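You operate a simulated robot arm through the tools that you are given. There is no shell and no other tool.

You are at the controls of a simulated robot arm. One attempt, no reset.

Task
Set both frames for the half pallet and close them on it.
Fine: both dial knobs on 1, then both valve levers to IN.

Only the result counts: the job must be done as asked and must still hold three seconds after the hand-in. Knocking over, shifting, dropping, spilling or breaking anything else fails it.

Robot
A 6-joint arm with a two-finger gripper, fixed in place. Base frame: the origin is on the floor under the middle of its stand, x ahead of it, y to its left, z up. Readings come in mm, rad, newtons and seconds.
With the tool pointing down near the work surface it reaches from about 320 to 720 mm from the base axis. Its first joint turns from -2.897 to 2.897 rad. Payload 3.43 kg.
The tool frame sits at the grasp point between the pads (the TCP): z along the fingers, y along the line on which they close. The tips reach 20 mm beyond it. The gripper opens to 190 mm; its body begins 248 mm behind the TCP.
Orientation is that of the tool frame in the base frame, as a unit quaternion [w, x, y, z]. With the fingers straight down and closing along the base's y, the tool's x points along the base's -x, its y along +y and its z along -z.

Tools
- The arm moves only by the tool arm_command. Its argument "increments" is a list of rows, each an object (a shift or turn left out is 0, a gripper value left out holds the last) with "claw": the finger opening in mm, from 0 to 190; "travel": the shift along the tool's x, y, z in mm, a list of three; "rotation": the turn, a rotation vector about the tool's x, y, z in rad, a list of three. In form: [{"claw": claw, "travel": [x, y, z], "rotation": [wx, wy, wz]}, ...]. A call has 1 to 20 rows; each row is the pose to reach, as a shift and turn from the pose commanded when the call began, along the tool's axes at that moment. Each row takes 0.2 s and may step no farther than 50 mm and 0.15 rad from the row before; otherwise, or with a gripper value out of range, the whole call is refused. A pose out of reach is approached as far as the arm can. The call stops where the force on the tool passes 40 N (or 10 N more than at its start, if that is more) or the arm is blocked; 0.2 s more then pass. Each finger travels about 153 mm/s and halts on what it meets, pressing with about 25 N; the grip force reading is that of the motor and also rises with nothing between the fingers. The clock runs only during rows and for 0.2 s after the last one: add rows that repeat a pose to give the fingers time. It gives the time, the measured TCP pose, the force on the tool (base axes), the opening and the grip force at its end, in the units of the frame above (readings bear some noise), with the torque about the TCP (base axes, N m) and any sound that the robot's microphone picked up.
- Cameras (640 x 400 px; columns grow to the right, rows downward): "scene" is fixed at [44, -514.6, 1504.3]; the picture's right is [0.28, -0.96, 0.00], its down [-0.87, -0.26, -0.42] and it looks along [0.40, 0.12, -0.91] (base axes); focal length 221 px, centre (320, 200). "wrist" rides on the gripper at [70, -8, -288] in the tool frame; the picture's right is [0.12, 0.99, 0.00], its down [-0.96, 0.12, -0.25] and it looks along [-0.25, 0.03, 0.97] (tool axes); focal length 261 px, centre (320, 200). There is no depth. A picture from a camera that has moved, and an enlarged one, comes with that camera's place and axes in the base frame and with its lens. The place of the scene camera against the robot may be out by one fixed shift of up to 25 mm in any direction.
- camera(camera): a new picture of that camera. It takes no simulated time.
- move_column(by): moves the trunk up (or, below 0, down) by that many mm; the arm rides with it, the base frame stays. It gives what a move gives, with no picture.
- zoom(camera, box): a new picture of the part [left, top, right, bottom] of that camera's present view, enlarged. It takes no simulated time.
- finish_job(): hands the job in; it is judged then, once.

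Places have to be worked out from the pictures, the camera data and where the tool is seen. Open the gripper and draw the arm clear of the work before you hand the job in, unless the task says otherwise.

The tools are called after ">>>" as name(argument=value, ...) on one line, values as JSON. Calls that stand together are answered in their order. arm_command: Moves the arm, as the interface text tells. Its arguments: {"type":"object","properties":{"increments":{"type":"array"}},"required":["increments"]} The other tools are called the same way: move_column (by) moves the trunk up or down; camera (camera) takes a picture; zoom (camera, box) takes an enlarged picture of a part of a camera's view; finish_job () hands the job in.

At the start:

```text
clock: 0.0
eef_pos: [332.9, -521.6, 990.4]
tcp_rot: [0.0, 0.0, 1.0, 0.0]
ft_force: [-0.4, 0.7, -0.3]
moment: [0.0, -0.01, 0.02]
finger_gap: 190.2
finger_force: 0.1
trunk travel left (down, up): [-200.0, 240.0]
```

scene: 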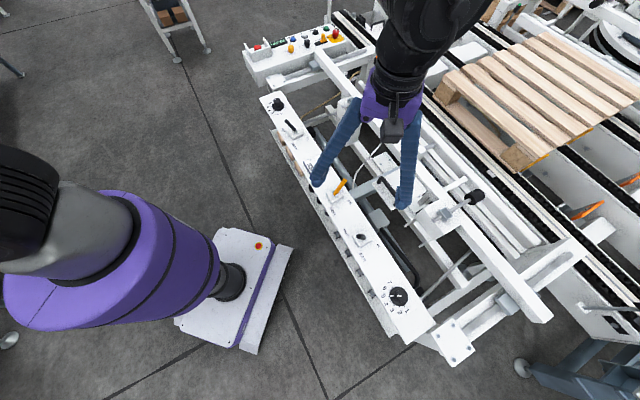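
wrist: 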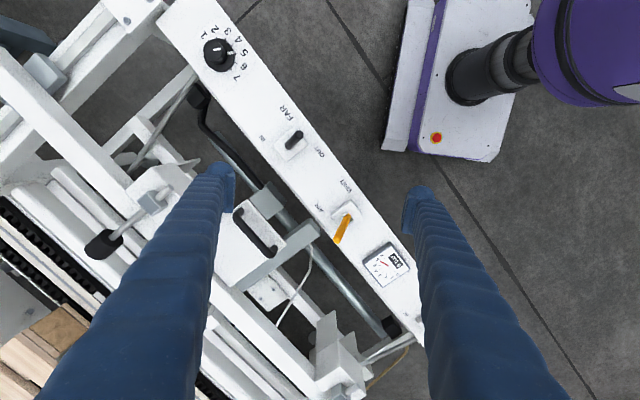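

I'll begin by taking enlarged views of the panel and the surroundings to identify the knobs, levers and marks.

>>> zoom(camera="scene", box=[240, 80, 400, 180])

>>> zoom(camera="scene", box=[300, 160, 460, 260])

>>> zoom(camera="scene", box=[340, 240, 500, 340])

>>> zoom(camera="wrist", box=[160, 10, 320, 110])

>>> zoom(camera="wrist", box=[260, 110, 420, 210])

>>> zoom(camera="wrist", box=[300, 170, 460, 270])

```text
4.00 times, centred on (320, 130) of scene
camera zoom: at [44.0, -514.6, 1504.3], right [0.28, -0.96, 0.0], down [-0.87, -0.26, -0.42], along [0.4, 0.12, -0.91], focal length 884 px, centre (320, 480)
```

zoom: 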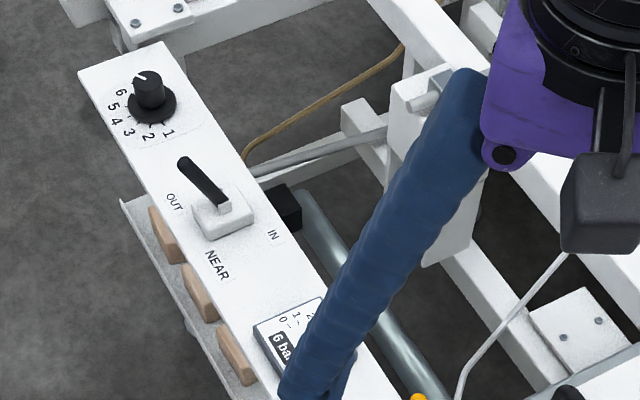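

```text
4.00 times, centred on (380, 210) of scene
camera zoom: at [44.0, -514.6, 1504.3], right [0.28, -0.96, 0.0], down [-0.87, -0.26, -0.42], along [0.4, 0.12, -0.91], focal length 884 px, centre (80, 160)
```

zoom: 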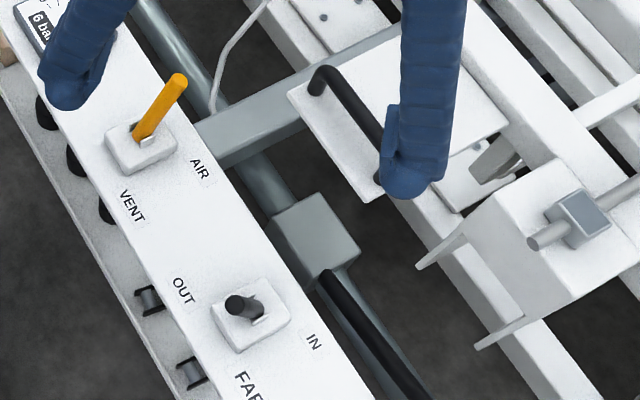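

```text
4.00 times, centred on (420, 290) of scene
camera zoom: at [44.0, -514.6, 1504.3], right [0.28, -0.96, 0.0], down [-0.87, -0.26, -0.42], along [0.4, 0.12, -0.91], focal length 884 px, centre (-80, -160)
```

zoom: 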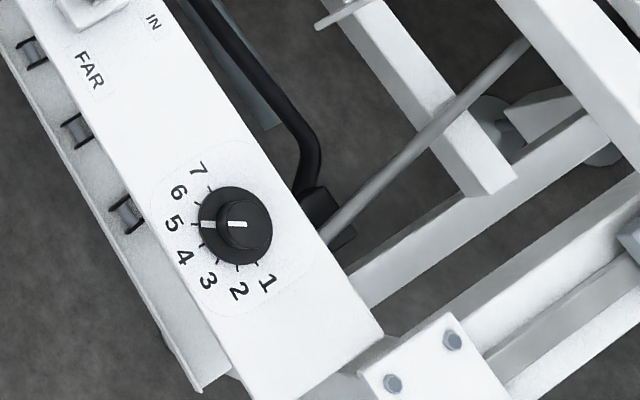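

```text
4.00 times, centred on (240, 60) of wrist
camera zoom: at [262.9, -531.2, 1277.7], right [-0.12, 0.99, 0.0], down [0.96, 0.12, 0.25], along [0.25, 0.03, -0.97], focal length 1043 px, centre (640, 760)
```

zoom: 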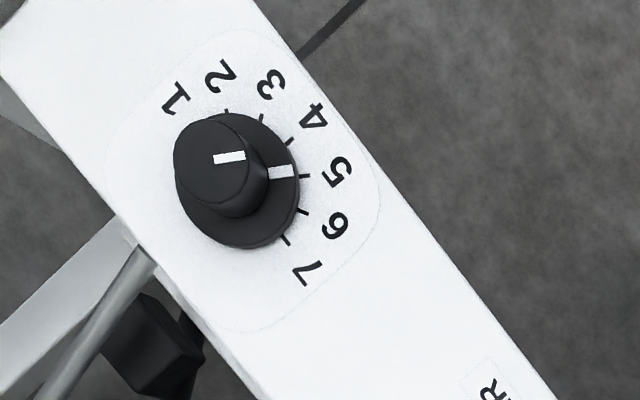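

```text
4.00 times, centred on (340, 160) of wrist
camera zoom: at [262.9, -531.2, 1277.7], right [-0.12, 0.99, 0.0], down [0.96, 0.12, 0.25], along [0.25, 0.03, -0.97], focal length 1043 px, centre (240, 360)
```

zoom: 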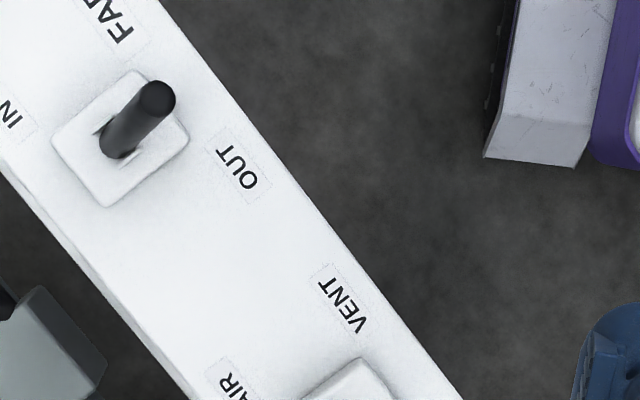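

```text
4.00 times, centred on (380, 220) of wrist
camera zoom: at [262.9, -531.2, 1277.7], right [-0.12, 0.99, 0.0], down [0.96, 0.12, 0.25], along [0.25, 0.03, -0.97], focal length 1043 px, centre (80, 120)
```

zoom: 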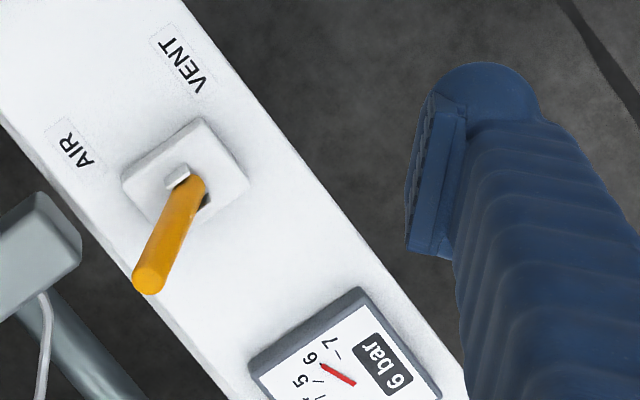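

The panel runs at roughly 45° to the base, with the FAR dial on 5, both levers apparently leaning to OUT and the orange AIR/VENT lever on AIR, which I will leave alone. I estimate the panel at z about 680. I'll move sideways at the same height for a second wrist view, so I can triangulate the FAR knob and lever.

>>> arm_command(increments=[{"claw": 190, "travel": [30, -38, 0]}, {"travel": [60, -76, 0]}, {"travel": [90, -114, 0]}, {"travel": [110, -140, 0]}, {"travel": [110, -140, 0]}])

>>> camera(camera="wrist")

>>> camera(camera="scene")

```text
clock: 1.2
eef_pos: [224.0, -663.2, 990.0]
tcp_rot: [0.001, -0.001, 1.0, 0.0]
ft_force: [-0.3, -0.8, 0.0]
moment: [0.04, -0.05, -0.04]
finger_gap: 190.0
finger_force: 0.1
trunk travel left (down, up): [-200.0, 240.0]
```

```text
taken
camera wrist: at [152.9, -672.8, 1277.4], right [-0.12, 0.99, 0.0], down [0.96, 0.12, 0.25], along [0.25, 0.03, -0.97], focal length 261 px, centre (320, 200)
```

wrist: 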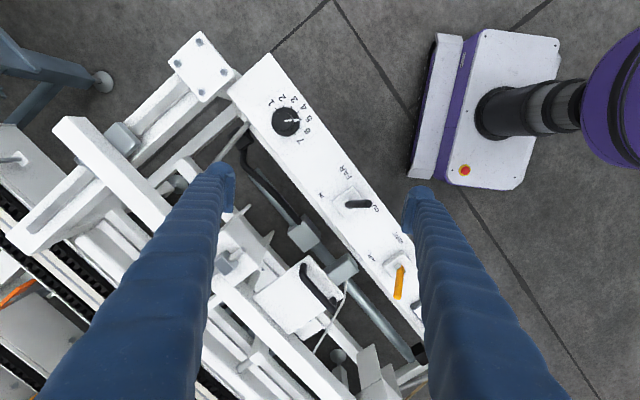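

```text
taken
```

scene: 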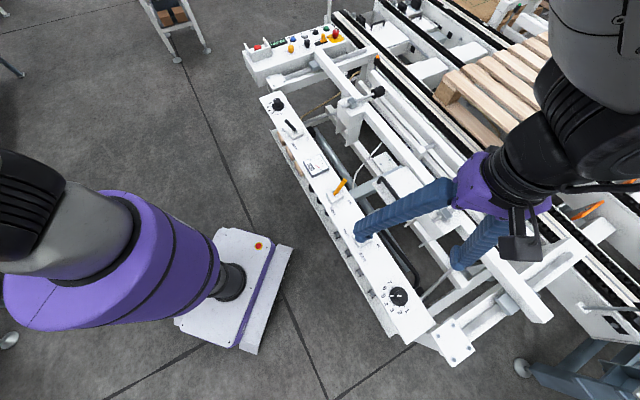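

The move reached its place. I'll zoom on the FAR knob and the FAR lever from this second viewpoint.

>>> zoom(camera="wrist", box=[240, 80, 336, 140])

>>> zoom(camera="wrist", box=[310, 160, 406, 220])

>>> zoom(camera="scene", box=[256, 84, 320, 124])

>>> zoom(camera="scene", box=[272, 110, 336, 150])

```text
6.67 times, centred on (288, 110) of wrist
camera zoom: at [152.9, -672.8, 1277.4], right [-0.12, 0.99, 0.0], down [0.96, 0.12, 0.25], along [0.25, 0.03, -0.97], focal length 1738 px, centre (533, 800)
```

zoom: 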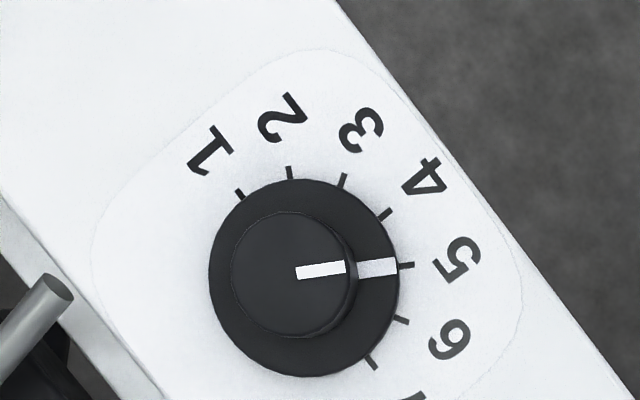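

```text
6.67 times, centred on (358, 190) of wrist
camera zoom: at [152.9, -672.8, 1277.4], right [-0.12, 0.99, 0.0], down [0.96, 0.12, 0.25], along [0.25, 0.03, -0.97], focal length 1738 px, centre (67, 267)
```

zoom: 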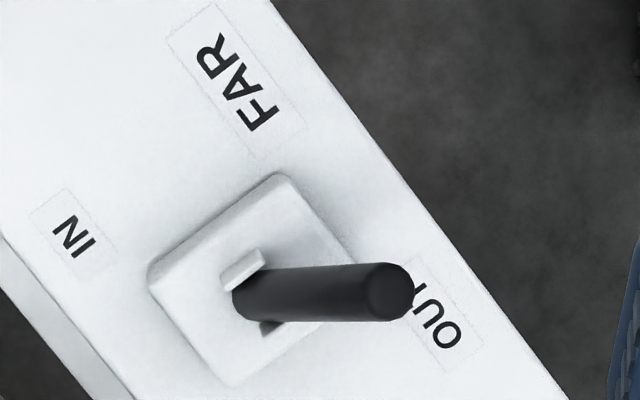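

```text
10.00 times, centred on (288, 104) of scene
camera zoom: at [44.0, -514.6, 1504.3], right [0.28, -0.96, 0.0], down [-0.87, -0.26, -0.42], along [0.4, 0.12, -0.91], focal length 2211 px, centre (640, 1160)
```

zoom: 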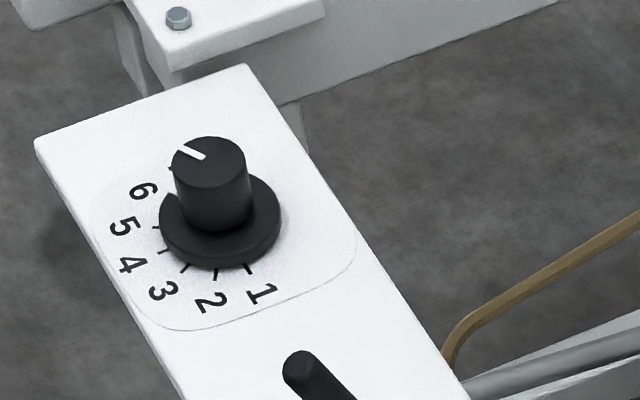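

```text
10.00 times, centred on (304, 130) of scene
camera zoom: at [44.0, -514.6, 1504.3], right [0.28, -0.96, 0.0], down [-0.87, -0.26, -0.42], along [0.4, 0.12, -0.91], focal length 2211 px, centre (480, 900)
```

zoom: 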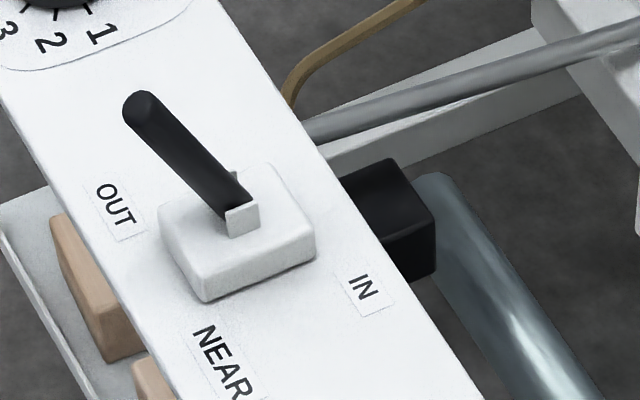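

Two wrist views put the panel at z≈697 and the FAR knob centre at about (140, −748), with ticks every 30° and "1" 120° counter-clockwise (seen from above) of "5". The FAR lever tip is at about (270, −567, 805). The FAR knob is 761 mm from the axis, so I'll narrow the gripper and test how far the vertical tool reaches at this safe height.

>>> arm_command(increments=[{"claw": 80, "travel": [25, -25, 0]}, {"travel": [50, -50, 0]}, {"travel": [70, -70, 0]}, {"travel": [84, -85, 0]}, {"travel": [84, -85, 0]}, {"travel": [84, -85, 0]}])

>>> camera(camera="wrist")

>>> camera(camera="scene")

```text
clock: 2.6
eef_pos: [140.4, -748.2, 992.0]
tcp_rot: [0.0, 0.0, 1.0, 0.0]
ft_force: [0.5, 0.5, 0.8]
moment: [-0.04, 0.04, 0.0]
finger_gap: 79.6
finger_force: 0.1
trunk travel left (down, up): [-200.0, 240.0]
```

```text
taken
camera wrist: at [69.9, -757.4, 1278.6], right [-0.12, 0.99, 0.0], down [0.96, 0.12, 0.25], along [0.25, 0.03, -0.97], focal length 261 px, centre (320, 200)
```

wrist: 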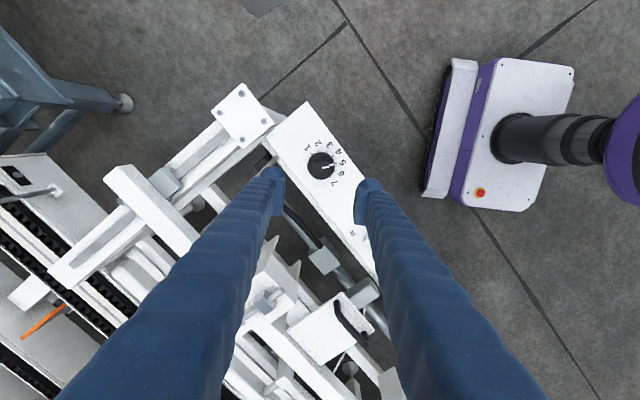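

```text
taken
```

scene: 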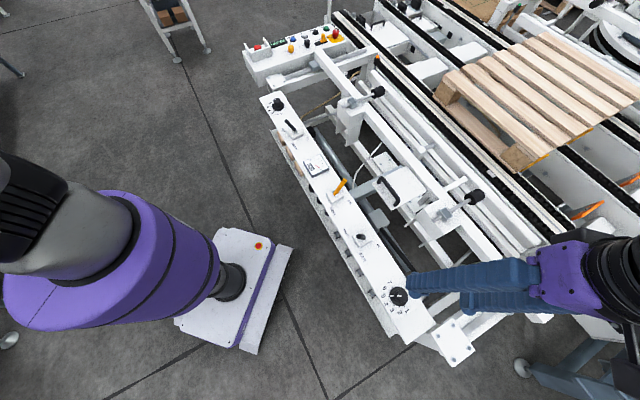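

The vertical tool reached the spot directly above the FAR knob (761 mm out). I'll now bring the trunk down so that the arm keeps this posture while the fingers come nearer to the knob. I'll stop well above it and look.

>>> move_column(by=-150)

>>> camera(camera="wrist")

>>> zoom(camera="scene", box=[360, 240, 520, 340])

```text
clock: 4.3
eef_pos: [139.2, -747.9, 840.7]
tcp_rot: [0.0, 0.0, 1.0, 0.0]
ft_force: [-0.6, -0.2, -0.1]
moment: [0.01, -0.03, -0.01]
finger_gap: 80.1
finger_force: 0.0
trunk travel left (down, up): [-50.0, 390.0]
```

```text
taken
camera wrist: at [69.9, -757.5, 1128.7], right [-0.12, 0.99, 0.0], down [0.96, 0.12, 0.25], along [0.25, 0.03, -0.97], focal length 261 px, centre (320, 200)
```

wrist: 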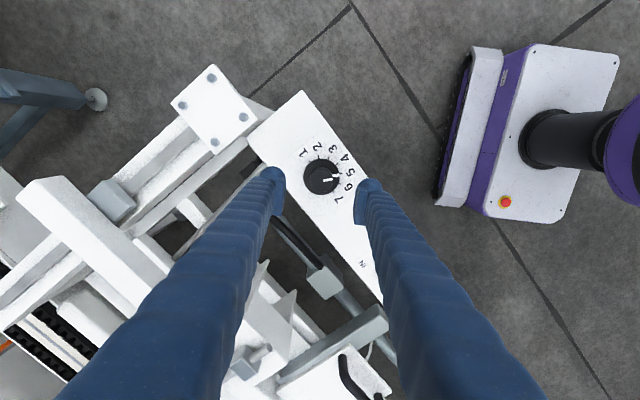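

```text
4.00 times, centred on (440, 290) of scene
camera zoom: at [44.0, -514.6, 1504.3], right [0.28, -0.96, 0.0], down [-0.87, -0.26, -0.42], along [0.4, 0.12, -0.91], focal length 884 px, centre (-160, -160)
```

zoom: 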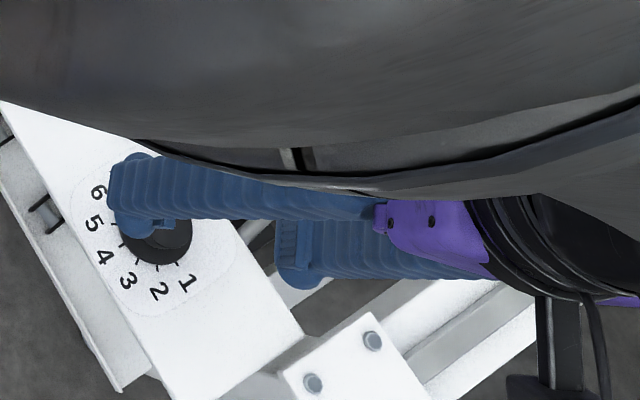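

I'll zoom in on the knob from here to check its centre and height before descending.

>>> zoom(camera="wrist", box=[272, 140, 368, 200])

>>> camera(camera="scene")

```text
6.67 times, centred on (320, 170) of wrist
camera zoom: at [69.9, -757.5, 1128.7], right [-0.12, 0.99, 0.0], down [0.96, 0.12, 0.25], along [0.25, 0.03, -0.97], focal length 1738 px, centre (320, 400)
```

zoom: 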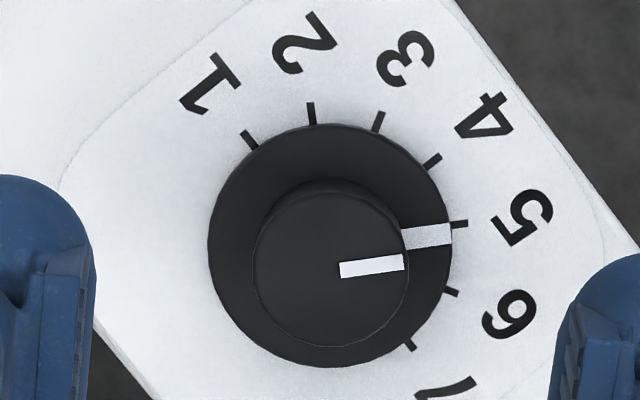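

```text
taken
```

scene: 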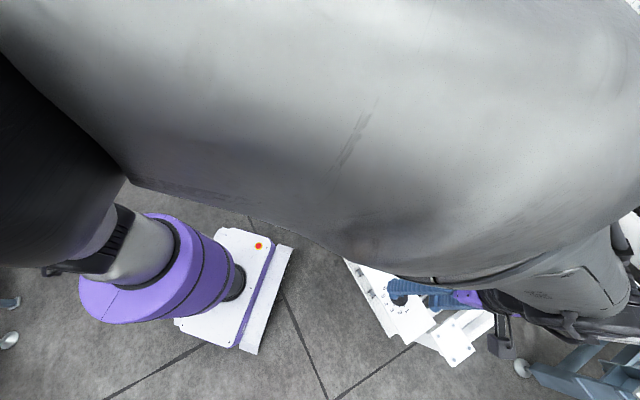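

The skirt top is at z≈702, the knob top at z≈736 and its diameter about 36 mm, centred at (139.5, −747). I'll turn the tool +60° about its axis, so that the 120° knob turn runs from +60° to −60° of the wrist, and take another 1 mm of centring.

>>> arm_command(increments=[{"claw": 80, "travel": [0, 1, 0], "rotation": [0, 0, 0.15]}, {"travel": [0, 1, 0], "rotation": [0, 0, 0.3]}, {"travel": [0, 1, 0], "rotation": [0, 0, 0.45]}, {"travel": [0, 1, 0], "rotation": [0, 0, 0.6]}, {"travel": [0, 1, 0], "rotation": [0, 0, 0.75]}, {"travel": [0, 1, 0], "rotation": [0, 0, 0.9]}, {"travel": [0, 1, 0], "rotation": [0, 0, 1.047]}, {"travel": [0, 1, 0], "rotation": [0, 0, 1.047]}])

>>> camera(camera="wrist")

```text
clock: 6.2
eef_pos: [140.6, -748.1, 841.0]
tcp_rot: [0.001, 0.501, 0.866, 0.001]
ft_force: [-0.4, 0.1, -0.8]
moment: [0.01, -0.03, 0.02]
finger_gap: 80.2
finger_force: 0.0
trunk travel left (down, up): [-50.0, 390.0]
```

```text
taken
camera wrist: at [98.0, -691.2, 1128.4], right [0.8, 0.6, 0.0], down [0.58, -0.78, 0.25], along [0.15, -0.2, -0.97], focal length 261 px, centre (320, 200)
```

wrist: 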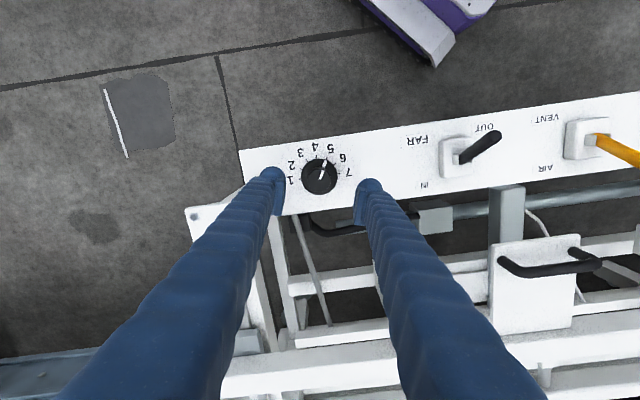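

The tool turned in place as wanted and the knob lies midway between the fingers. I'll zoom for a final centring check.

>>> zoom(camera="wrist", box=[272, 140, 368, 200])

```text
6.67 times, centred on (320, 170) of wrist
camera zoom: at [98.0, -691.2, 1128.4], right [0.8, 0.6, 0.0], down [0.58, -0.78, 0.25], along [0.15, -0.2, -0.97], focal length 1738 px, centre (320, 400)
```

zoom: 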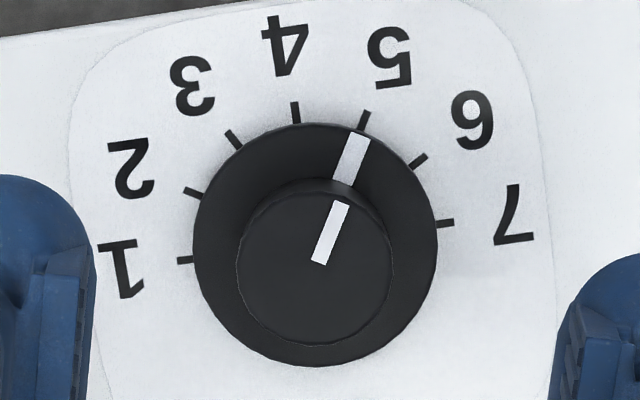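

The knob centre is about 1 mm off the grip axis, so I correct that with a tool shift of about (+1.2, −1.1). I'll lower the trunk its remaining 50 mm first and then descend with the arm to TCP z≈728, which puts the tips about 6 mm above the skirt.

>>> move_column(by=-50)

>>> arm_command(increments=[{"claw": 80, "travel": [1.2, -1.1, 10]}, {"travel": [1.2, -1.1, 25]}, {"travel": [1.2, -1.1, 40]}, {"travel": [1.2, -1.1, 50]}, {"travel": [1.2, -1.1, 56]}, {"travel": [1.2, -1.1, 62]}, {"travel": [1.2, -1.1, 62]}])

>>> camera(camera="wrist")

```text
clock: 7.1
eef_pos: [139.8, -746.9, 792.1]
tcp_rot: [-0.001, 0.5, 0.866, 0.0]
ft_force: [0.0, 0.7, 0.3]
moment: [0.02, 0.02, 0.02]
finger_gap: 80.0
finger_force: 0.0
trunk travel left (down, up): [0.0, 440.0]
```

```text
clock: 8.7
eef_pos: [137.6, -746.1, 728.8]
tcp_rot: [-0.001, 0.5, 0.866, 0.0]
ft_force: [-1.0, -0.4, -1.2]
moment: [0.04, 0.03, -0.01]
finger_gap: 80.1
finger_force: 0.0
trunk travel left (down, up): [0.0, 440.0]
```

```text
taken
camera wrist: at [96.0, -690.3, 1014.9], right [0.8, 0.6, 0.0], down [0.58, -0.78, 0.25], along [0.15, -0.2, -0.97], focal length 261 px, centre (320, 200)
```

wrist: 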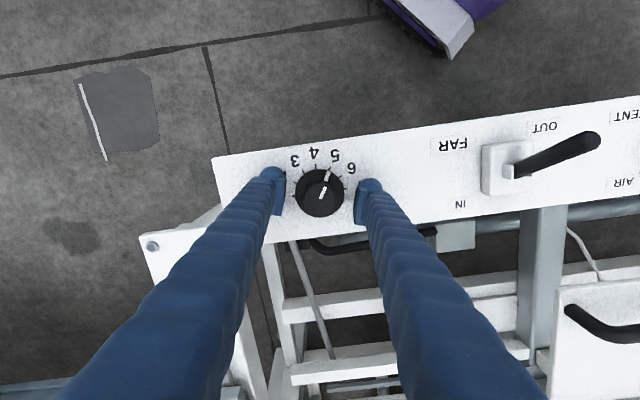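

The fingers straddle the knob with no contact. I'll close them on it.

>>> arm_command(increments=[{"claw": 20}, {"claw": 20}, {"claw": 20}])

>>> zoom(camera="wrist", box=[256, 150, 384, 230])

```text
clock: 9.5
eef_pos: [138.7, -746.1, 731.6]
tcp_rot: [0.002, 0.5, 0.866, -0.002]
ft_force: [3.4, -5.1, 39.5]
moment: [0.27, -0.01, -0.01]
finger_gap: 34.7
finger_force: 45.0
trunk travel left (down, up): [0.0, 440.0]
```

```text
5.00 times, centred on (320, 190) of wrist
camera zoom: at [96.0, -689.8, 1017.8], right [0.8, 0.6, 0.0], down [0.58, -0.77, 0.25], along [0.15, -0.2, -0.97], focal length 1303 px, centre (320, 250)
```

zoom: 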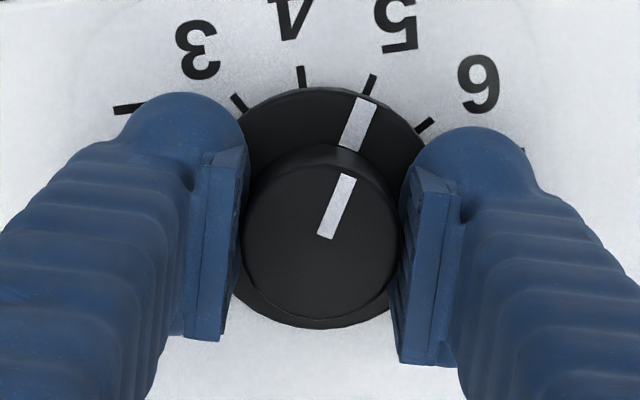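

The closing fingertips pressed on the skirt (39 N upward), so they dip as they close. I'll open a little, rise 6 mm and close again.

>>> arm_command(increments=[{"claw": 60}, {"claw": 60, "travel": [0, 0, -6]}, {"claw": 60, "travel": [0, 0, -6]}])

>>> arm_command(increments=[{"claw": 20}, {"claw": 20}, {"claw": 20}])

>>> zoom(camera="wrist", box=[256, 150, 384, 230])

```text
clock: 10.3
eef_pos: [137.2, -745.8, 733.7]
tcp_rot: [-0.001, 0.5, 0.866, 0.001]
ft_force: [-0.3, 0.1, -0.2]
moment: [0.0, 0.01, 0.0]
finger_gap: 60.1
finger_force: 0.1
trunk travel left (down, up): [0.0, 440.0]
```

```text
clock: 11.1
eef_pos: [138.5, -745.5, 734.1]
tcp_rot: [0.0, 0.499, 0.866, 0.0]
ft_force: [-4.8, -0.1, -5.2]
moment: [-0.02, 0.06, -0.03]
finger_gap: 34.6
finger_force: 44.7
trunk travel left (down, up): [0.0, 440.0]
```

```text
5.00 times, centred on (320, 190) of wrist
camera zoom: at [95.8, -690.6, 1020.9], right [0.8, 0.6, 0.0], down [0.58, -0.78, 0.25], along [0.15, -0.2, -0.97], focal length 1303 px, centre (320, 250)
```

zoom: 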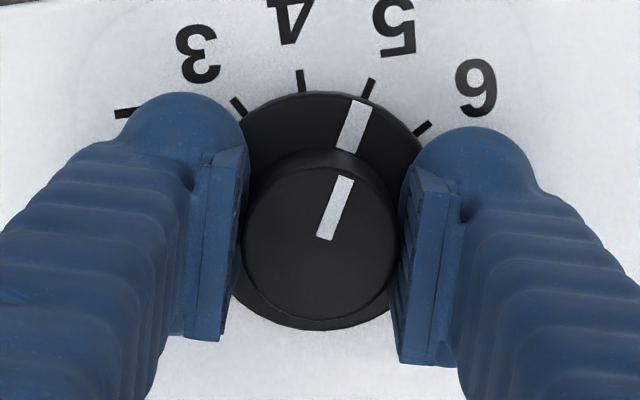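

Now the grip is clean (5 N only). I'll turn the knob counter-clockwise (tool −z) by the first 30° and check how it follows.

>>> arm_command(increments=[{"claw": 20, "rotation": [0, 0, -0.1]}, {"rotation": [0, 0, -0.2]}, {"rotation": [0, 0, -0.3]}, {"rotation": [0, 0, -0.4]}, {"rotation": [0, 0, -0.524]}, {"rotation": [0, 0, -0.524]}])

>>> zoom(camera="wrist", box=[256, 150, 384, 230])

```text
clock: 12.5
eef_pos: [138.4, -746.2, 732.4]
tcp_rot: [-0.001, 0.257, 0.967, 0.001]
ft_force: [-1.7, 0.6, -20.6]
moment: [-0.03, -0.1, -0.02]
finger_gap: 34.7
finger_force: 45.4
trunk travel left (down, up): [0.0, 440.0]
```

```text
5.00 times, centred on (320, 190) of wrist
camera zoom: at [73.2, -719.9, 1021.1], right [0.39, 0.92, 0.0], down [0.89, -0.38, 0.25], along [0.23, -0.09, -0.97], focal length 1303 px, centre (320, 250)
```

zoom: 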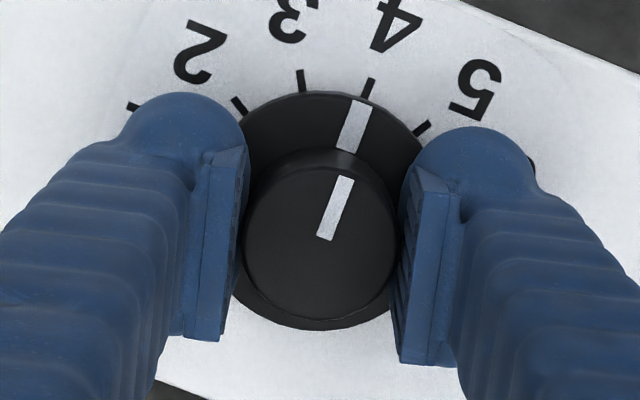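

The knob followed exactly and now shows 4. There is about 20 N of pull on the tool along z, so I ease 1.5 mm downward while I continue another 60°.

>>> arm_command(increments=[{"claw": 20, "travel": [0, 0, 1.5], "rotation": [0, 0, -0.1]}, {"travel": [0, 0, 1.5], "rotation": [0, 0, -0.2]}, {"travel": [0, 0, 1.5], "rotation": [0, 0, -0.3]}, {"travel": [0, 0, 1.5], "rotation": [0, 0, -0.4]}, {"travel": [0, 0, 1.5], "rotation": [0, 0, -0.524]}, {"travel": [0, 0, 1.5], "rotation": [0, 0, -0.524]}])

>>> zoom(camera="wrist", box=[256, 150, 384, 230])

```text
clock: 13.9
eef_pos: [138.1, -746.0, 733.6]
tcp_rot: [0.0, -0.002, 1.0, -0.001]
ft_force: [-4.6, 4.7, -5.4]
moment: [0.05, -0.01, -0.04]
finger_gap: 34.7
finger_force: 45.1
trunk travel left (down, up): [0.0, 440.0]
```

```text
5.00 times, centred on (320, 190) of wrist
camera zoom: at [68.0, -755.7, 1021.0], right [-0.12, 0.99, 0.0], down [0.96, 0.12, 0.25], along [0.25, 0.03, -0.97], focal length 1303 px, centre (320, 250)
```

zoom: 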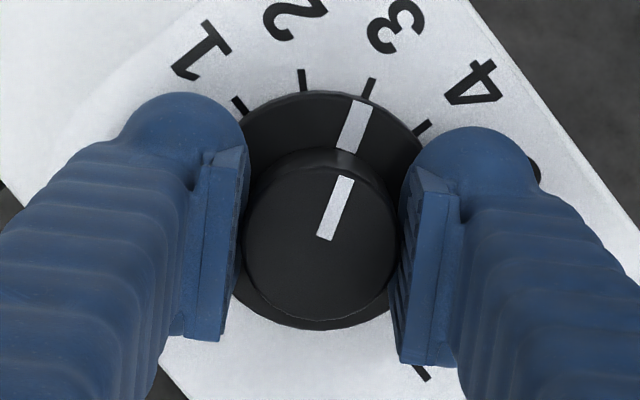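

The dial is on 3 now and the forces are low. I continue the remaining 60° to bring it to 1.

>>> arm_command(increments=[{"claw": 20, "rotation": [0, 0, -0.1]}, {"rotation": [0, 0, -0.2]}, {"rotation": [0, 0, -0.3]}, {"rotation": [0, 0, -0.4]}, {"rotation": [0, 0, -0.524]}, {"rotation": [0, 0, -0.62]}, {"rotation": [0, 0, -0.72]}, {"rotation": [0, 0, -0.82]}, {"rotation": [0, 0, -0.92]}, {"rotation": [0, 0, -1.047]}, {"rotation": [0, 0, -1.047]}])

>>> zoom(camera="wrist", box=[256, 150, 384, 230])

```text
clock: 16.3
eef_pos: [138.7, -744.9, 734.2]
tcp_rot: [0.0, -0.5, 0.866, 0.0]
ft_force: [-8.1, 13.1, -8.1]
moment: [0.17, -0.04, -0.47]
finger_gap: 34.9
finger_force: 44.8
trunk travel left (down, up): [0.0, 440.0]
```

```text
5.00 times, centred on (320, 190) of wrist
camera zoom: at [110.6, -812.3, 1021.1], right [-0.92, 0.39, 0.0], down [0.38, 0.89, 0.25], along [0.1, 0.23, -0.97], focal length 1303 px, centre (320, 250)
```

zoom: 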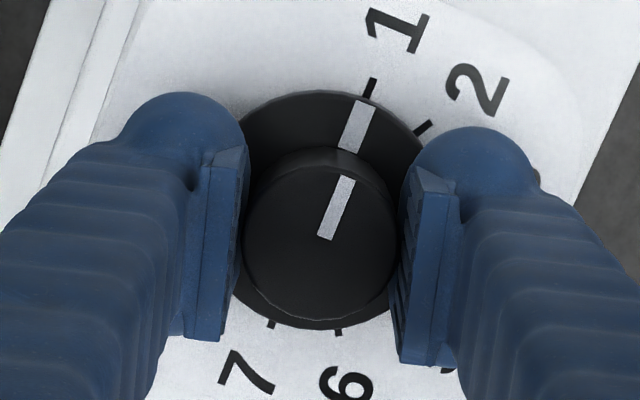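

The pointer is in line with tick 1. I'll release the knob by opening the fingers, rise well clear and check that the pointer stays on 1.

>>> arm_command(increments=[{"claw": 80}, {"claw": 80}, {"claw": 80, "travel": [0, 0, -15]}, {"travel": [0, 0, -45]}, {"travel": [0, 0, -80]}, {"travel": [0, 0, -110]}, {"travel": [0, 0, -110]}])

>>> zoom(camera="wrist", box=[256, 130, 384, 210])

```text
clock: 17.9
eef_pos: [138.3, -746.3, 843.1]
tcp_rot: [0.001, -0.501, 0.865, 0.0]
ft_force: [-0.1, -0.2, 0.1]
moment: [-0.04, 0.0, 0.01]
finger_gap: 79.8
finger_force: 0.0
trunk travel left (down, up): [0.0, 440.0]
```

```text
5.00 times, centred on (320, 170) of wrist
camera zoom: at [110.2, -812.5, 1130.5], right [-0.92, 0.39, 0.0], down [0.38, 0.89, 0.25], along [0.1, 0.23, -0.97], focal length 1303 px, centre (320, 350)
```

zoom: 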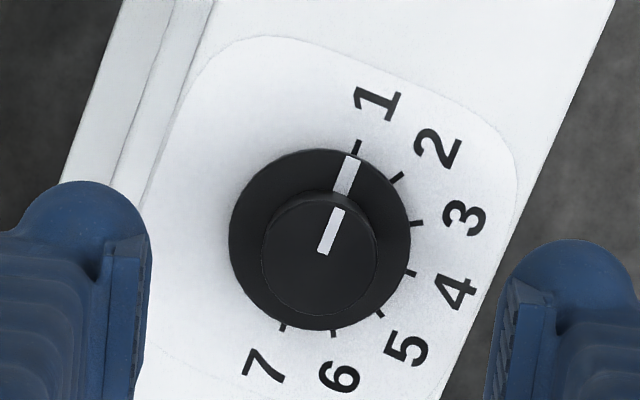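

The FAR dial is on 1 and settled. Next is the NEAR dial at about (838, −48). I'll raise the trunk for clearance and then swing over, keeping a radius of about 650 mm, with this tool orientation.

>>> move_column(by=150)

>>> arm_command(increments=[{"claw": 80, "travel": [-46.7, -16.3, 0]}, {"travel": [-93.3, -32.5, 0]}, {"travel": [-140, -48.8, 0]}, {"travel": [-186.7, -65.1, 0]}, {"travel": [-233.4, -81.4, 0]}, {"travel": [-280, -97.6, 0]}, {"travel": [-326.7, -113.9, 0]}, {"travel": [-372.1, -124, 0]}, {"travel": [-417.5, -134, 0]}, {"travel": [-462.9, -144.1, 0]}, {"travel": [-508.4, -154.2, 0]}, {"travel": [-553.8, -164.3, 0]}, {"travel": [-599.2, -174.3, 0]}, {"travel": [-644.6, -184.4, 0]}, {"travel": [-644.6, -184.4, 0]}])

>>> camera(camera="wrist")

>>> camera(camera="scene")

```text
clock: 19.6
eef_pos: [137.5, -748.5, 993.3]
tcp_rot: [0.0, -0.501, 0.865, 0.001]
ft_force: [-0.6, -0.1, -0.1]
moment: [0.0, -0.02, 0.0]
finger_gap: 79.8
finger_force: 0.0
trunk travel left (down, up): [-150.0, 290.0]
```

```text
clock: 22.8
eef_pos: [619.6, -276.4, 992.9]
tcp_rot: [-0.001, -0.5, 0.866, 0.0]
ft_force: [0.3, 1.5, 0.5]
moment: [-0.14, 0.03, 0.04]
finger_gap: 80.0
finger_force: 0.2
trunk travel left (down, up): [-150.0, 290.0]
```

```text
taken
camera wrist: at [592.7, -343.4, 1280.4], right [-0.92, 0.39, 0.0], down [0.38, 0.89, 0.25], along [0.1, 0.23, -0.97], focal length 261 px, centre (320, 200)
```

wrist: 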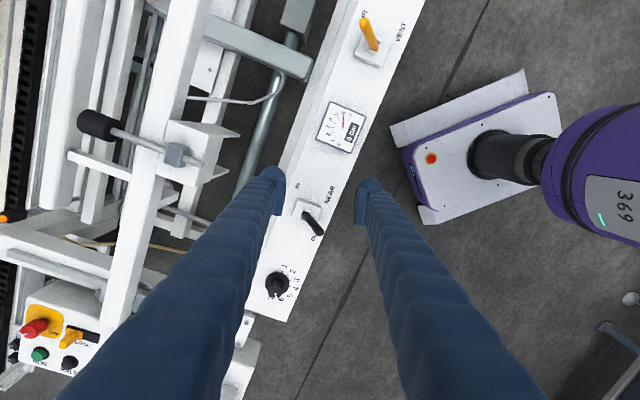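

```text
taken
```

scene: 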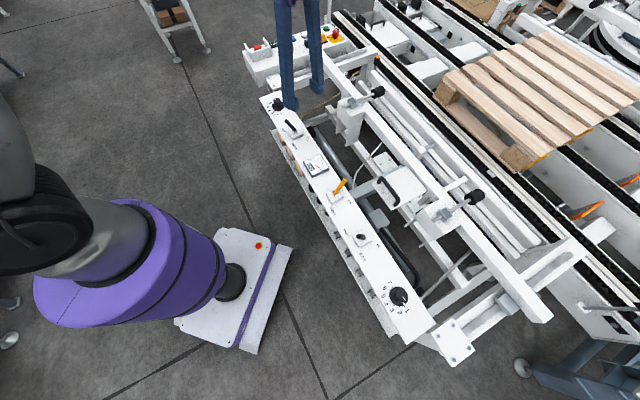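

The NEAR knob is now visible in the wrist view. I'll zoom on it to locate it and read its setting.

>>> zoom(camera="wrist", box=[230, 250, 326, 310])

>>> zoom(camera="wrist", box=[270, 170, 366, 230])

>>> zoom(camera="scene", box=[360, 250, 456, 310])

```text
6.67 times, centred on (278, 280) of wrist
camera zoom: at [592.7, -343.4, 1280.4], right [-0.92, 0.39, 0.0], down [0.38, 0.89, 0.25], along [0.1, 0.23, -0.97], focal length 1738 px, centre (600, -333)
```

zoom: 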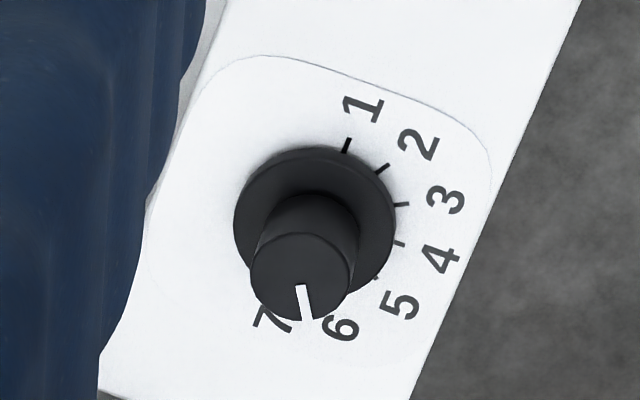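

```text
6.67 times, centred on (318, 200) of wrist
camera zoom: at [592.7, -343.4, 1280.4], right [-0.92, 0.39, 0.0], down [0.38, 0.89, 0.25], along [0.1, 0.23, -0.97], focal length 1738 px, centre (333, 200)
```

zoom: 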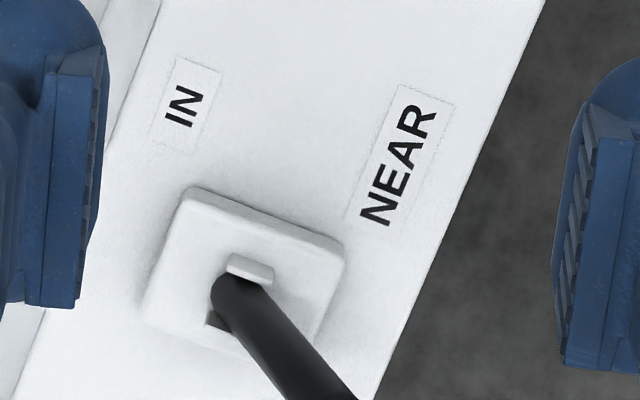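

```text
6.67 times, centred on (408, 280) of scene
camera zoom: at [44.0, -514.6, 1504.3], right [0.28, -0.96, 0.0], down [-0.87, -0.26, -0.42], along [0.4, 0.12, -0.91], focal length 1474 px, centre (-267, -333)
```

zoom: 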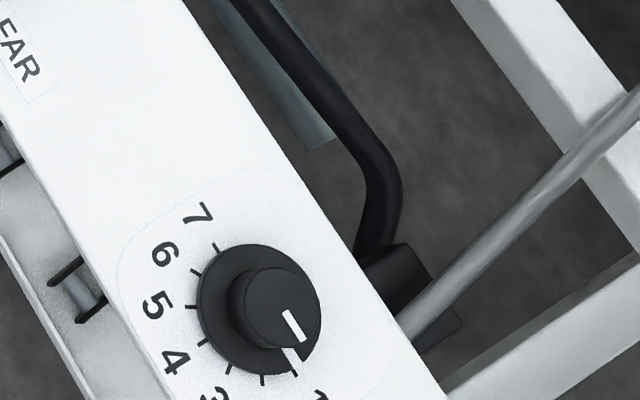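

The NEAR pointer reads 6 (line toward 6), and the knob centre is at about (833, −50), 835 mm out. I'll try to get above it with the vertical tool at this height and see how far the arm reaches.

>>> arm_command(increments=[{"claw": 80, "travel": [-43.3, -10.2, 0]}, {"travel": [-86.6, -20.4, 0]}, {"travel": [-130, -30.6, 0]}, {"travel": [-173.3, -40.8, 0]}, {"travel": [-216.6, -51, 0]}, {"travel": [-260, -61.2, 0]}, {"travel": [-303.3, -71.4, 0]}, {"travel": [-303.3, -71.4, 0]}])

>>> camera(camera="wrist")

>>> camera(camera="scene")

```text
clock: 24.6
eef_pos: [833.8, -52.4, 993.6]
tcp_rot: [-0.001, -0.501, 0.865, 0.0]
ft_force: [-0.4, 0.5, -0.9]
moment: [-0.16, 0.05, -0.01]
finger_gap: 79.9
finger_force: 0.1
trunk travel left (down, up): [-150.0, 290.0]
```

```text
taken
camera wrist: at [806.6, -118.5, 1280.9], right [-0.92, 0.39, 0.0], down [0.38, 0.89, 0.25], along [0.1, 0.23, -0.97], focal length 261 px, centre (320, 200)
```

wrist: 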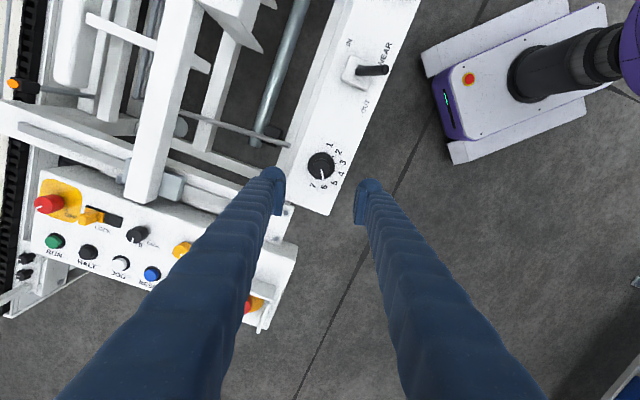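

```text
taken
```

scene: 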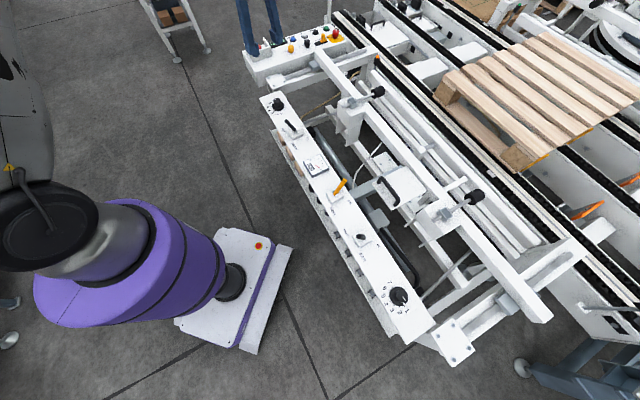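

The arm reaches it with the tool vertical. A control box with buttons sits about 120 mm beyond the knob, so I'll stay clear of it. I'll lower the trunk with the arm posture kept and look again.

>>> move_column(by=-150)

>>> camera(camera="wrist")

>>> zoom(camera="wrist", box=[256, 130, 384, 210])

```text
clock: 26.4
eef_pos: [833.8, -53.0, 844.6]
tcp_rot: [0.0, -0.501, 0.865, 0.0]
ft_force: [0.2, 0.3, 0.6]
moment: [0.01, -0.04, -0.03]
finger_gap: 80.2
finger_force: 0.0
trunk travel left (down, up): [0.0, 440.0]
```

```text
taken
camera wrist: at [806.2, -119.3, 1130.9], right [-0.92, 0.39, 0.0], down [0.38, 0.89, 0.25], along [0.1, 0.23, -0.97], focal length 261 px, centre (320, 200)
```

wrist: 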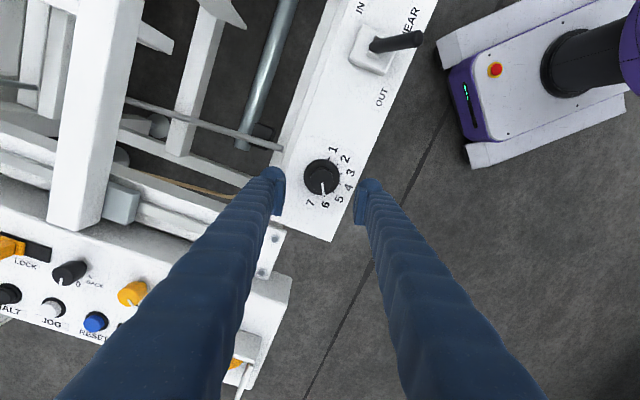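

```text
5.00 times, centred on (320, 170) of wrist
camera zoom: at [806.2, -119.3, 1130.9], right [-0.92, 0.39, 0.0], down [0.38, 0.89, 0.25], along [0.1, 0.23, -0.97], focal length 1303 px, centre (320, 350)
```

zoom: 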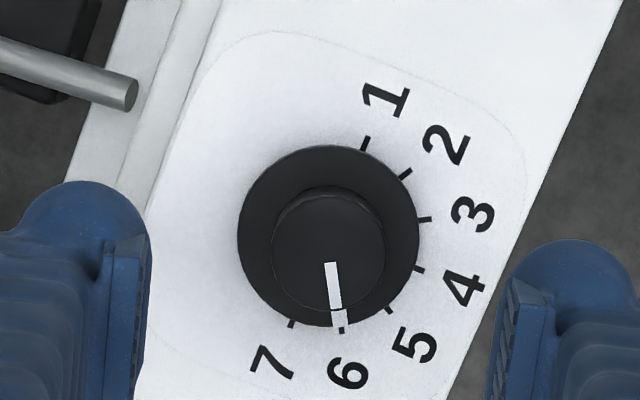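

The NEAR pointer is on 6. Compared with the FAR knob in the same pose, the knob lies 3 mm to the right and 1 mm up in the picture, so I shift by (1.3, 2.9) mm in the tool frame and descend 109.5 mm to the same grip height.

>>> arm_command(increments=[{"claw": 80, "travel": [1.3, 2.9, 15]}, {"travel": [1.3, 2.9, 40]}, {"travel": [1.3, 2.9, 65]}, {"travel": [1.3, 2.9, 85]}, {"travel": [1.3, 2.9, 98]}, {"travel": [1.3, 2.9, 105]}, {"travel": [1.3, 2.9, 109.5]}, {"travel": [1.3, 2.9, 109.5]}])

>>> zoom(camera="wrist", box=[256, 150, 384, 230])

```text
clock: 28.2
eef_pos: [830.6, -52.7, 732.5]
tcp_rot: [0.0, -0.501, 0.865, 0.0]
ft_force: [0.6, 0.9, -0.1]
moment: [0.0, 0.02, -0.01]
finger_gap: 80.0
finger_force: 0.0
trunk travel left (down, up): [0.0, 440.0]
```

```text
5.00 times, centred on (320, 190) of wrist
camera zoom: at [802.7, -118.5, 1021.0], right [-0.92, 0.39, 0.0], down [0.38, 0.89, 0.25], along [0.1, 0.23, -0.97], focal length 1303 px, centre (320, 250)
```

zoom: 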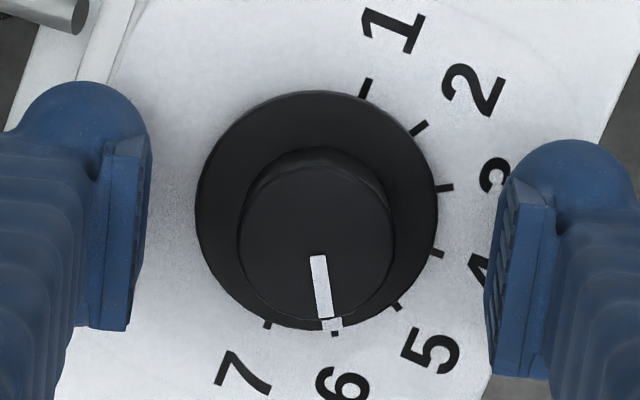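

The knob is centred just as the FAR one was. I'll close on it.

>>> arm_command(increments=[{"claw": 20}, {"claw": 20}, {"claw": 20}])

```text
clock: 29.0
eef_pos: [830.8, -52.3, 733.5]
tcp_rot: [0.0, -0.501, 0.866, 0.0]
ft_force: [6.3, -5.2, -0.6]
moment: [-0.05, -0.07, 0.03]
finger_gap: 34.9
finger_force: 45.1
trunk travel left (down, up): [0.0, 440.0]
```

The grip is good with small forces. I'll turn counter-clockwise by 75° (tool −z), which brings the wrist to a relative yaw already tried at the FAR knob.

>>> arm_command(increments=[{"claw": 20, "rotation": [0, 0, -0.1]}, {"rotation": [0, 0, -0.2]}, {"rotation": [0, 0, -0.3]}, {"rotation": [0, 0, -0.4]}, {"rotation": [0, 0, -0.524]}, {"rotation": [0, 0, -0.524]}])

>>> zoom(camera="wrist", box=[256, 150, 384, 230])

```text
clock: 30.4
eef_pos: [830.7, -52.0, 734.5]
tcp_rot: [0.0, 0.709, -0.705, 0.0]
ft_force: [9.8, 1.7, 2.8]
moment: [0.04, -0.1, -0.02]
finger_gap: 34.8
finger_force: 44.8
trunk travel left (down, up): [0.0, 440.0]
```

```text
5.00 times, centred on (320, 190) of wrist
camera zoom: at [839.8, -124.1, 1021.0], right [-0.99, -0.12, 0.0], down [-0.12, 0.96, 0.25], along [-0.03, 0.25, -0.97], focal length 1303 px, centre (320, 250)
```

zoom: 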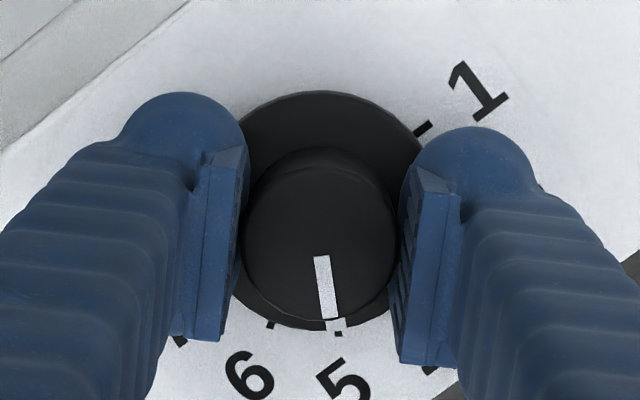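

It is on 5. I'll turn 30° more to 4, then release and regrip to stay inside the wrist range I have tried.

>>> arm_command(increments=[{"claw": 20, "rotation": [0, 0, -0.1]}, {"rotation": [0, 0, -0.2]}, {"rotation": [0, 0, -0.3]}, {"rotation": [0, 0, -0.4]}, {"rotation": [0, 0, -0.524]}, {"rotation": [0, 0, -0.524]}])

>>> zoom(camera="wrist", box=[256, 150, 384, 230])

```text
clock: 31.8
eef_pos: [830.9, -52.7, 733.7]
tcp_rot: [0.002, 0.867, -0.498, 0.0]
ft_force: [9.1, 2.6, -1.3]
moment: [0.06, -0.08, -0.01]
finger_gap: 34.7
finger_force: 45.2
trunk travel left (down, up): [0.0, 440.0]
```

```text
5.00 times, centred on (320, 190) of wrist
camera zoom: at [873.9, -110.3, 1020.9], right [-0.8, -0.6, 0.0], down [-0.58, 0.77, 0.25], along [-0.15, 0.2, -0.97], focal length 1303 px, centre (320, 250)
```

zoom: 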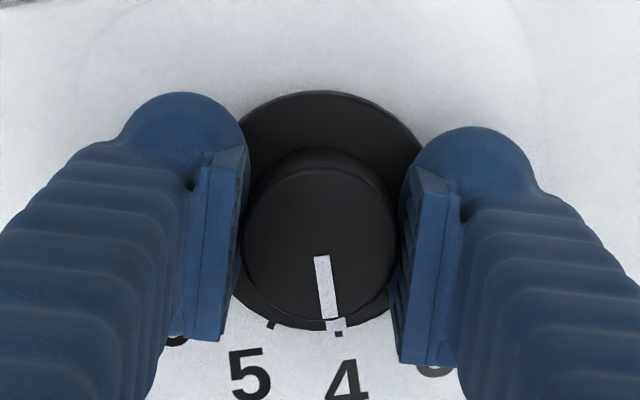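

The dial is on 4. I'll open the fingers, turn the wrist back by 90° around the knob without touching it, and check the view.

>>> arm_command(increments=[{"claw": 80}, {"claw": 80}, {"rotation": [0, 0, 0.14]}, {"rotation": [0, 0, 0.28]}, {"rotation": [0, 0, 0.42]}, {"rotation": [0, 0, 0.56]}, {"rotation": [0, 0, 0.7]}, {"rotation": [0, 0, 0.84]}, {"rotation": [0, 0, 0.98]}, {"rotation": [0, 0, 1.12]}, {"rotation": [0, 0, 1.26]}, {"rotation": [0, 0, 1.4]}, {"rotation": [0, 0, 1.54]}, {"rotation": [0, 0, 1.571]}, {"rotation": [0, 0, 1.571]}])

>>> zoom(camera="wrist", box=[256, 150, 384, 230])

```text
clock: 35.0
eef_pos: [830.8, -53.5, 734.8]
tcp_rot: [-0.001, -0.259, 0.966, 0.0]
ft_force: [0.1, 0.7, 0.1]
moment: [0.01, 0.02, 0.03]
finger_gap: 80.0
finger_force: 0.0
trunk travel left (down, up): [0.0, 440.0]
```

```text
5.00 times, centred on (320, 190) of wrist
camera zoom: at [774.2, -96.7, 1021.3], right [-0.6, 0.8, 0.0], down [0.78, 0.58, 0.25], along [0.2, 0.15, -0.97], focal length 1303 px, centre (320, 250)
```

zoom: 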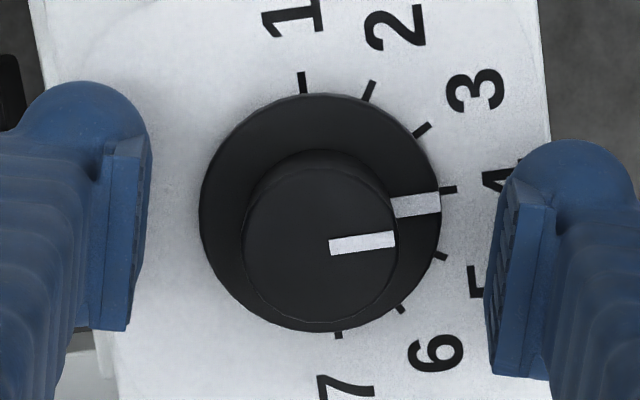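

The pointer stayed near 4, lagging by perhaps 4°. I'll close again and check its line before turning on.

>>> arm_command(increments=[{"claw": 20}, {"claw": 20}, {"claw": 20}])

>>> zoom(camera="wrist", box=[256, 150, 384, 230])

```text
clock: 35.8
eef_pos: [830.4, -53.4, 734.5]
tcp_rot: [-0.001, -0.26, 0.966, 0.0]
ft_force: [0.0, 0.9, -0.1]
moment: [0.01, -0.01, -0.03]
finger_gap: 34.1
finger_force: 45.0
trunk travel left (down, up): [0.0, 440.0]
```

```text
5.00 times, centred on (320, 190) of wrist
camera zoom: at [774.2, -96.7, 1021.3], right [-0.6, 0.8, 0.0], down [0.77, 0.58, 0.25], along [0.2, 0.15, -0.97], focal length 1303 px, centre (320, 250)
```

zoom: 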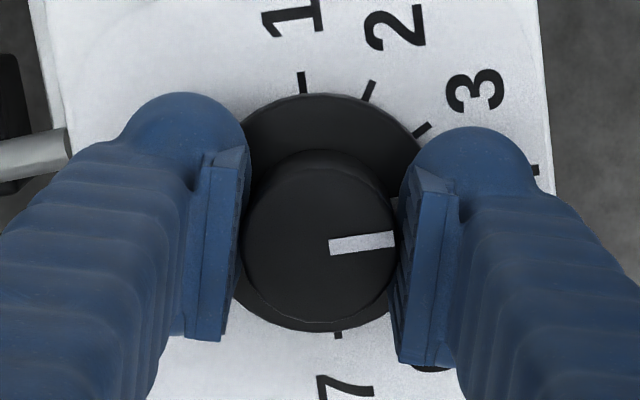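

The line on the knob top points at tick 4 within a degree or two, and the grip forces are near zero. I'll turn 90° to bring it to 1.

>>> arm_command(increments=[{"claw": 20, "rotation": [0, 0, -0.1]}, {"rotation": [0, 0, -0.2]}, {"rotation": [0, 0, -0.3]}, {"rotation": [0, 0, -0.4]}, {"rotation": [0, 0, -0.524]}, {"rotation": [0, 0, -0.62]}, {"rotation": [0, 0, -0.72]}, {"rotation": [0, 0, -0.82]}, {"rotation": [0, 0, -0.92]}, {"rotation": [0, 0, -1.047]}, {"rotation": [0, 0, -1.047]}])

>>> zoom(camera="wrist", box=[256, 150, 384, 230])

```text
clock: 38.2
eef_pos: [830.5, -53.1, 734.0]
tcp_rot: [0.0, 0.708, -0.706, 0.0]
ft_force: [2.5, -4.6, 7.2]
moment: [0.07, -0.02, 0.05]
finger_gap: 34.3
finger_force: 45.0
trunk travel left (down, up): [0.0, 440.0]
```

```text
5.00 times, centred on (320, 190) of wrist
camera zoom: at [839.5, -124.7, 1021.2], right [-0.99, -0.12, 0.0], down [-0.12, 0.96, 0.25], along [-0.03, 0.25, -0.97], focal length 1303 px, centre (320, 250)
```

zoom: 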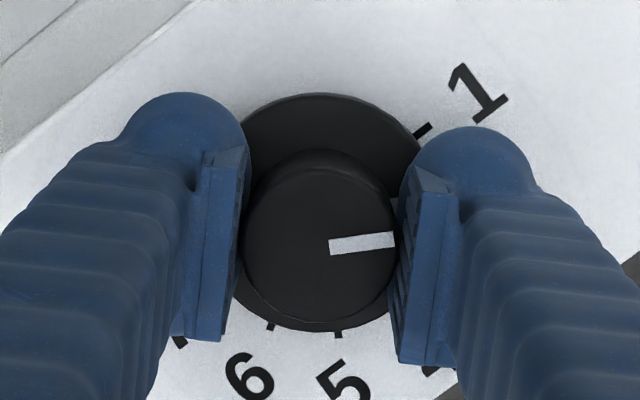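

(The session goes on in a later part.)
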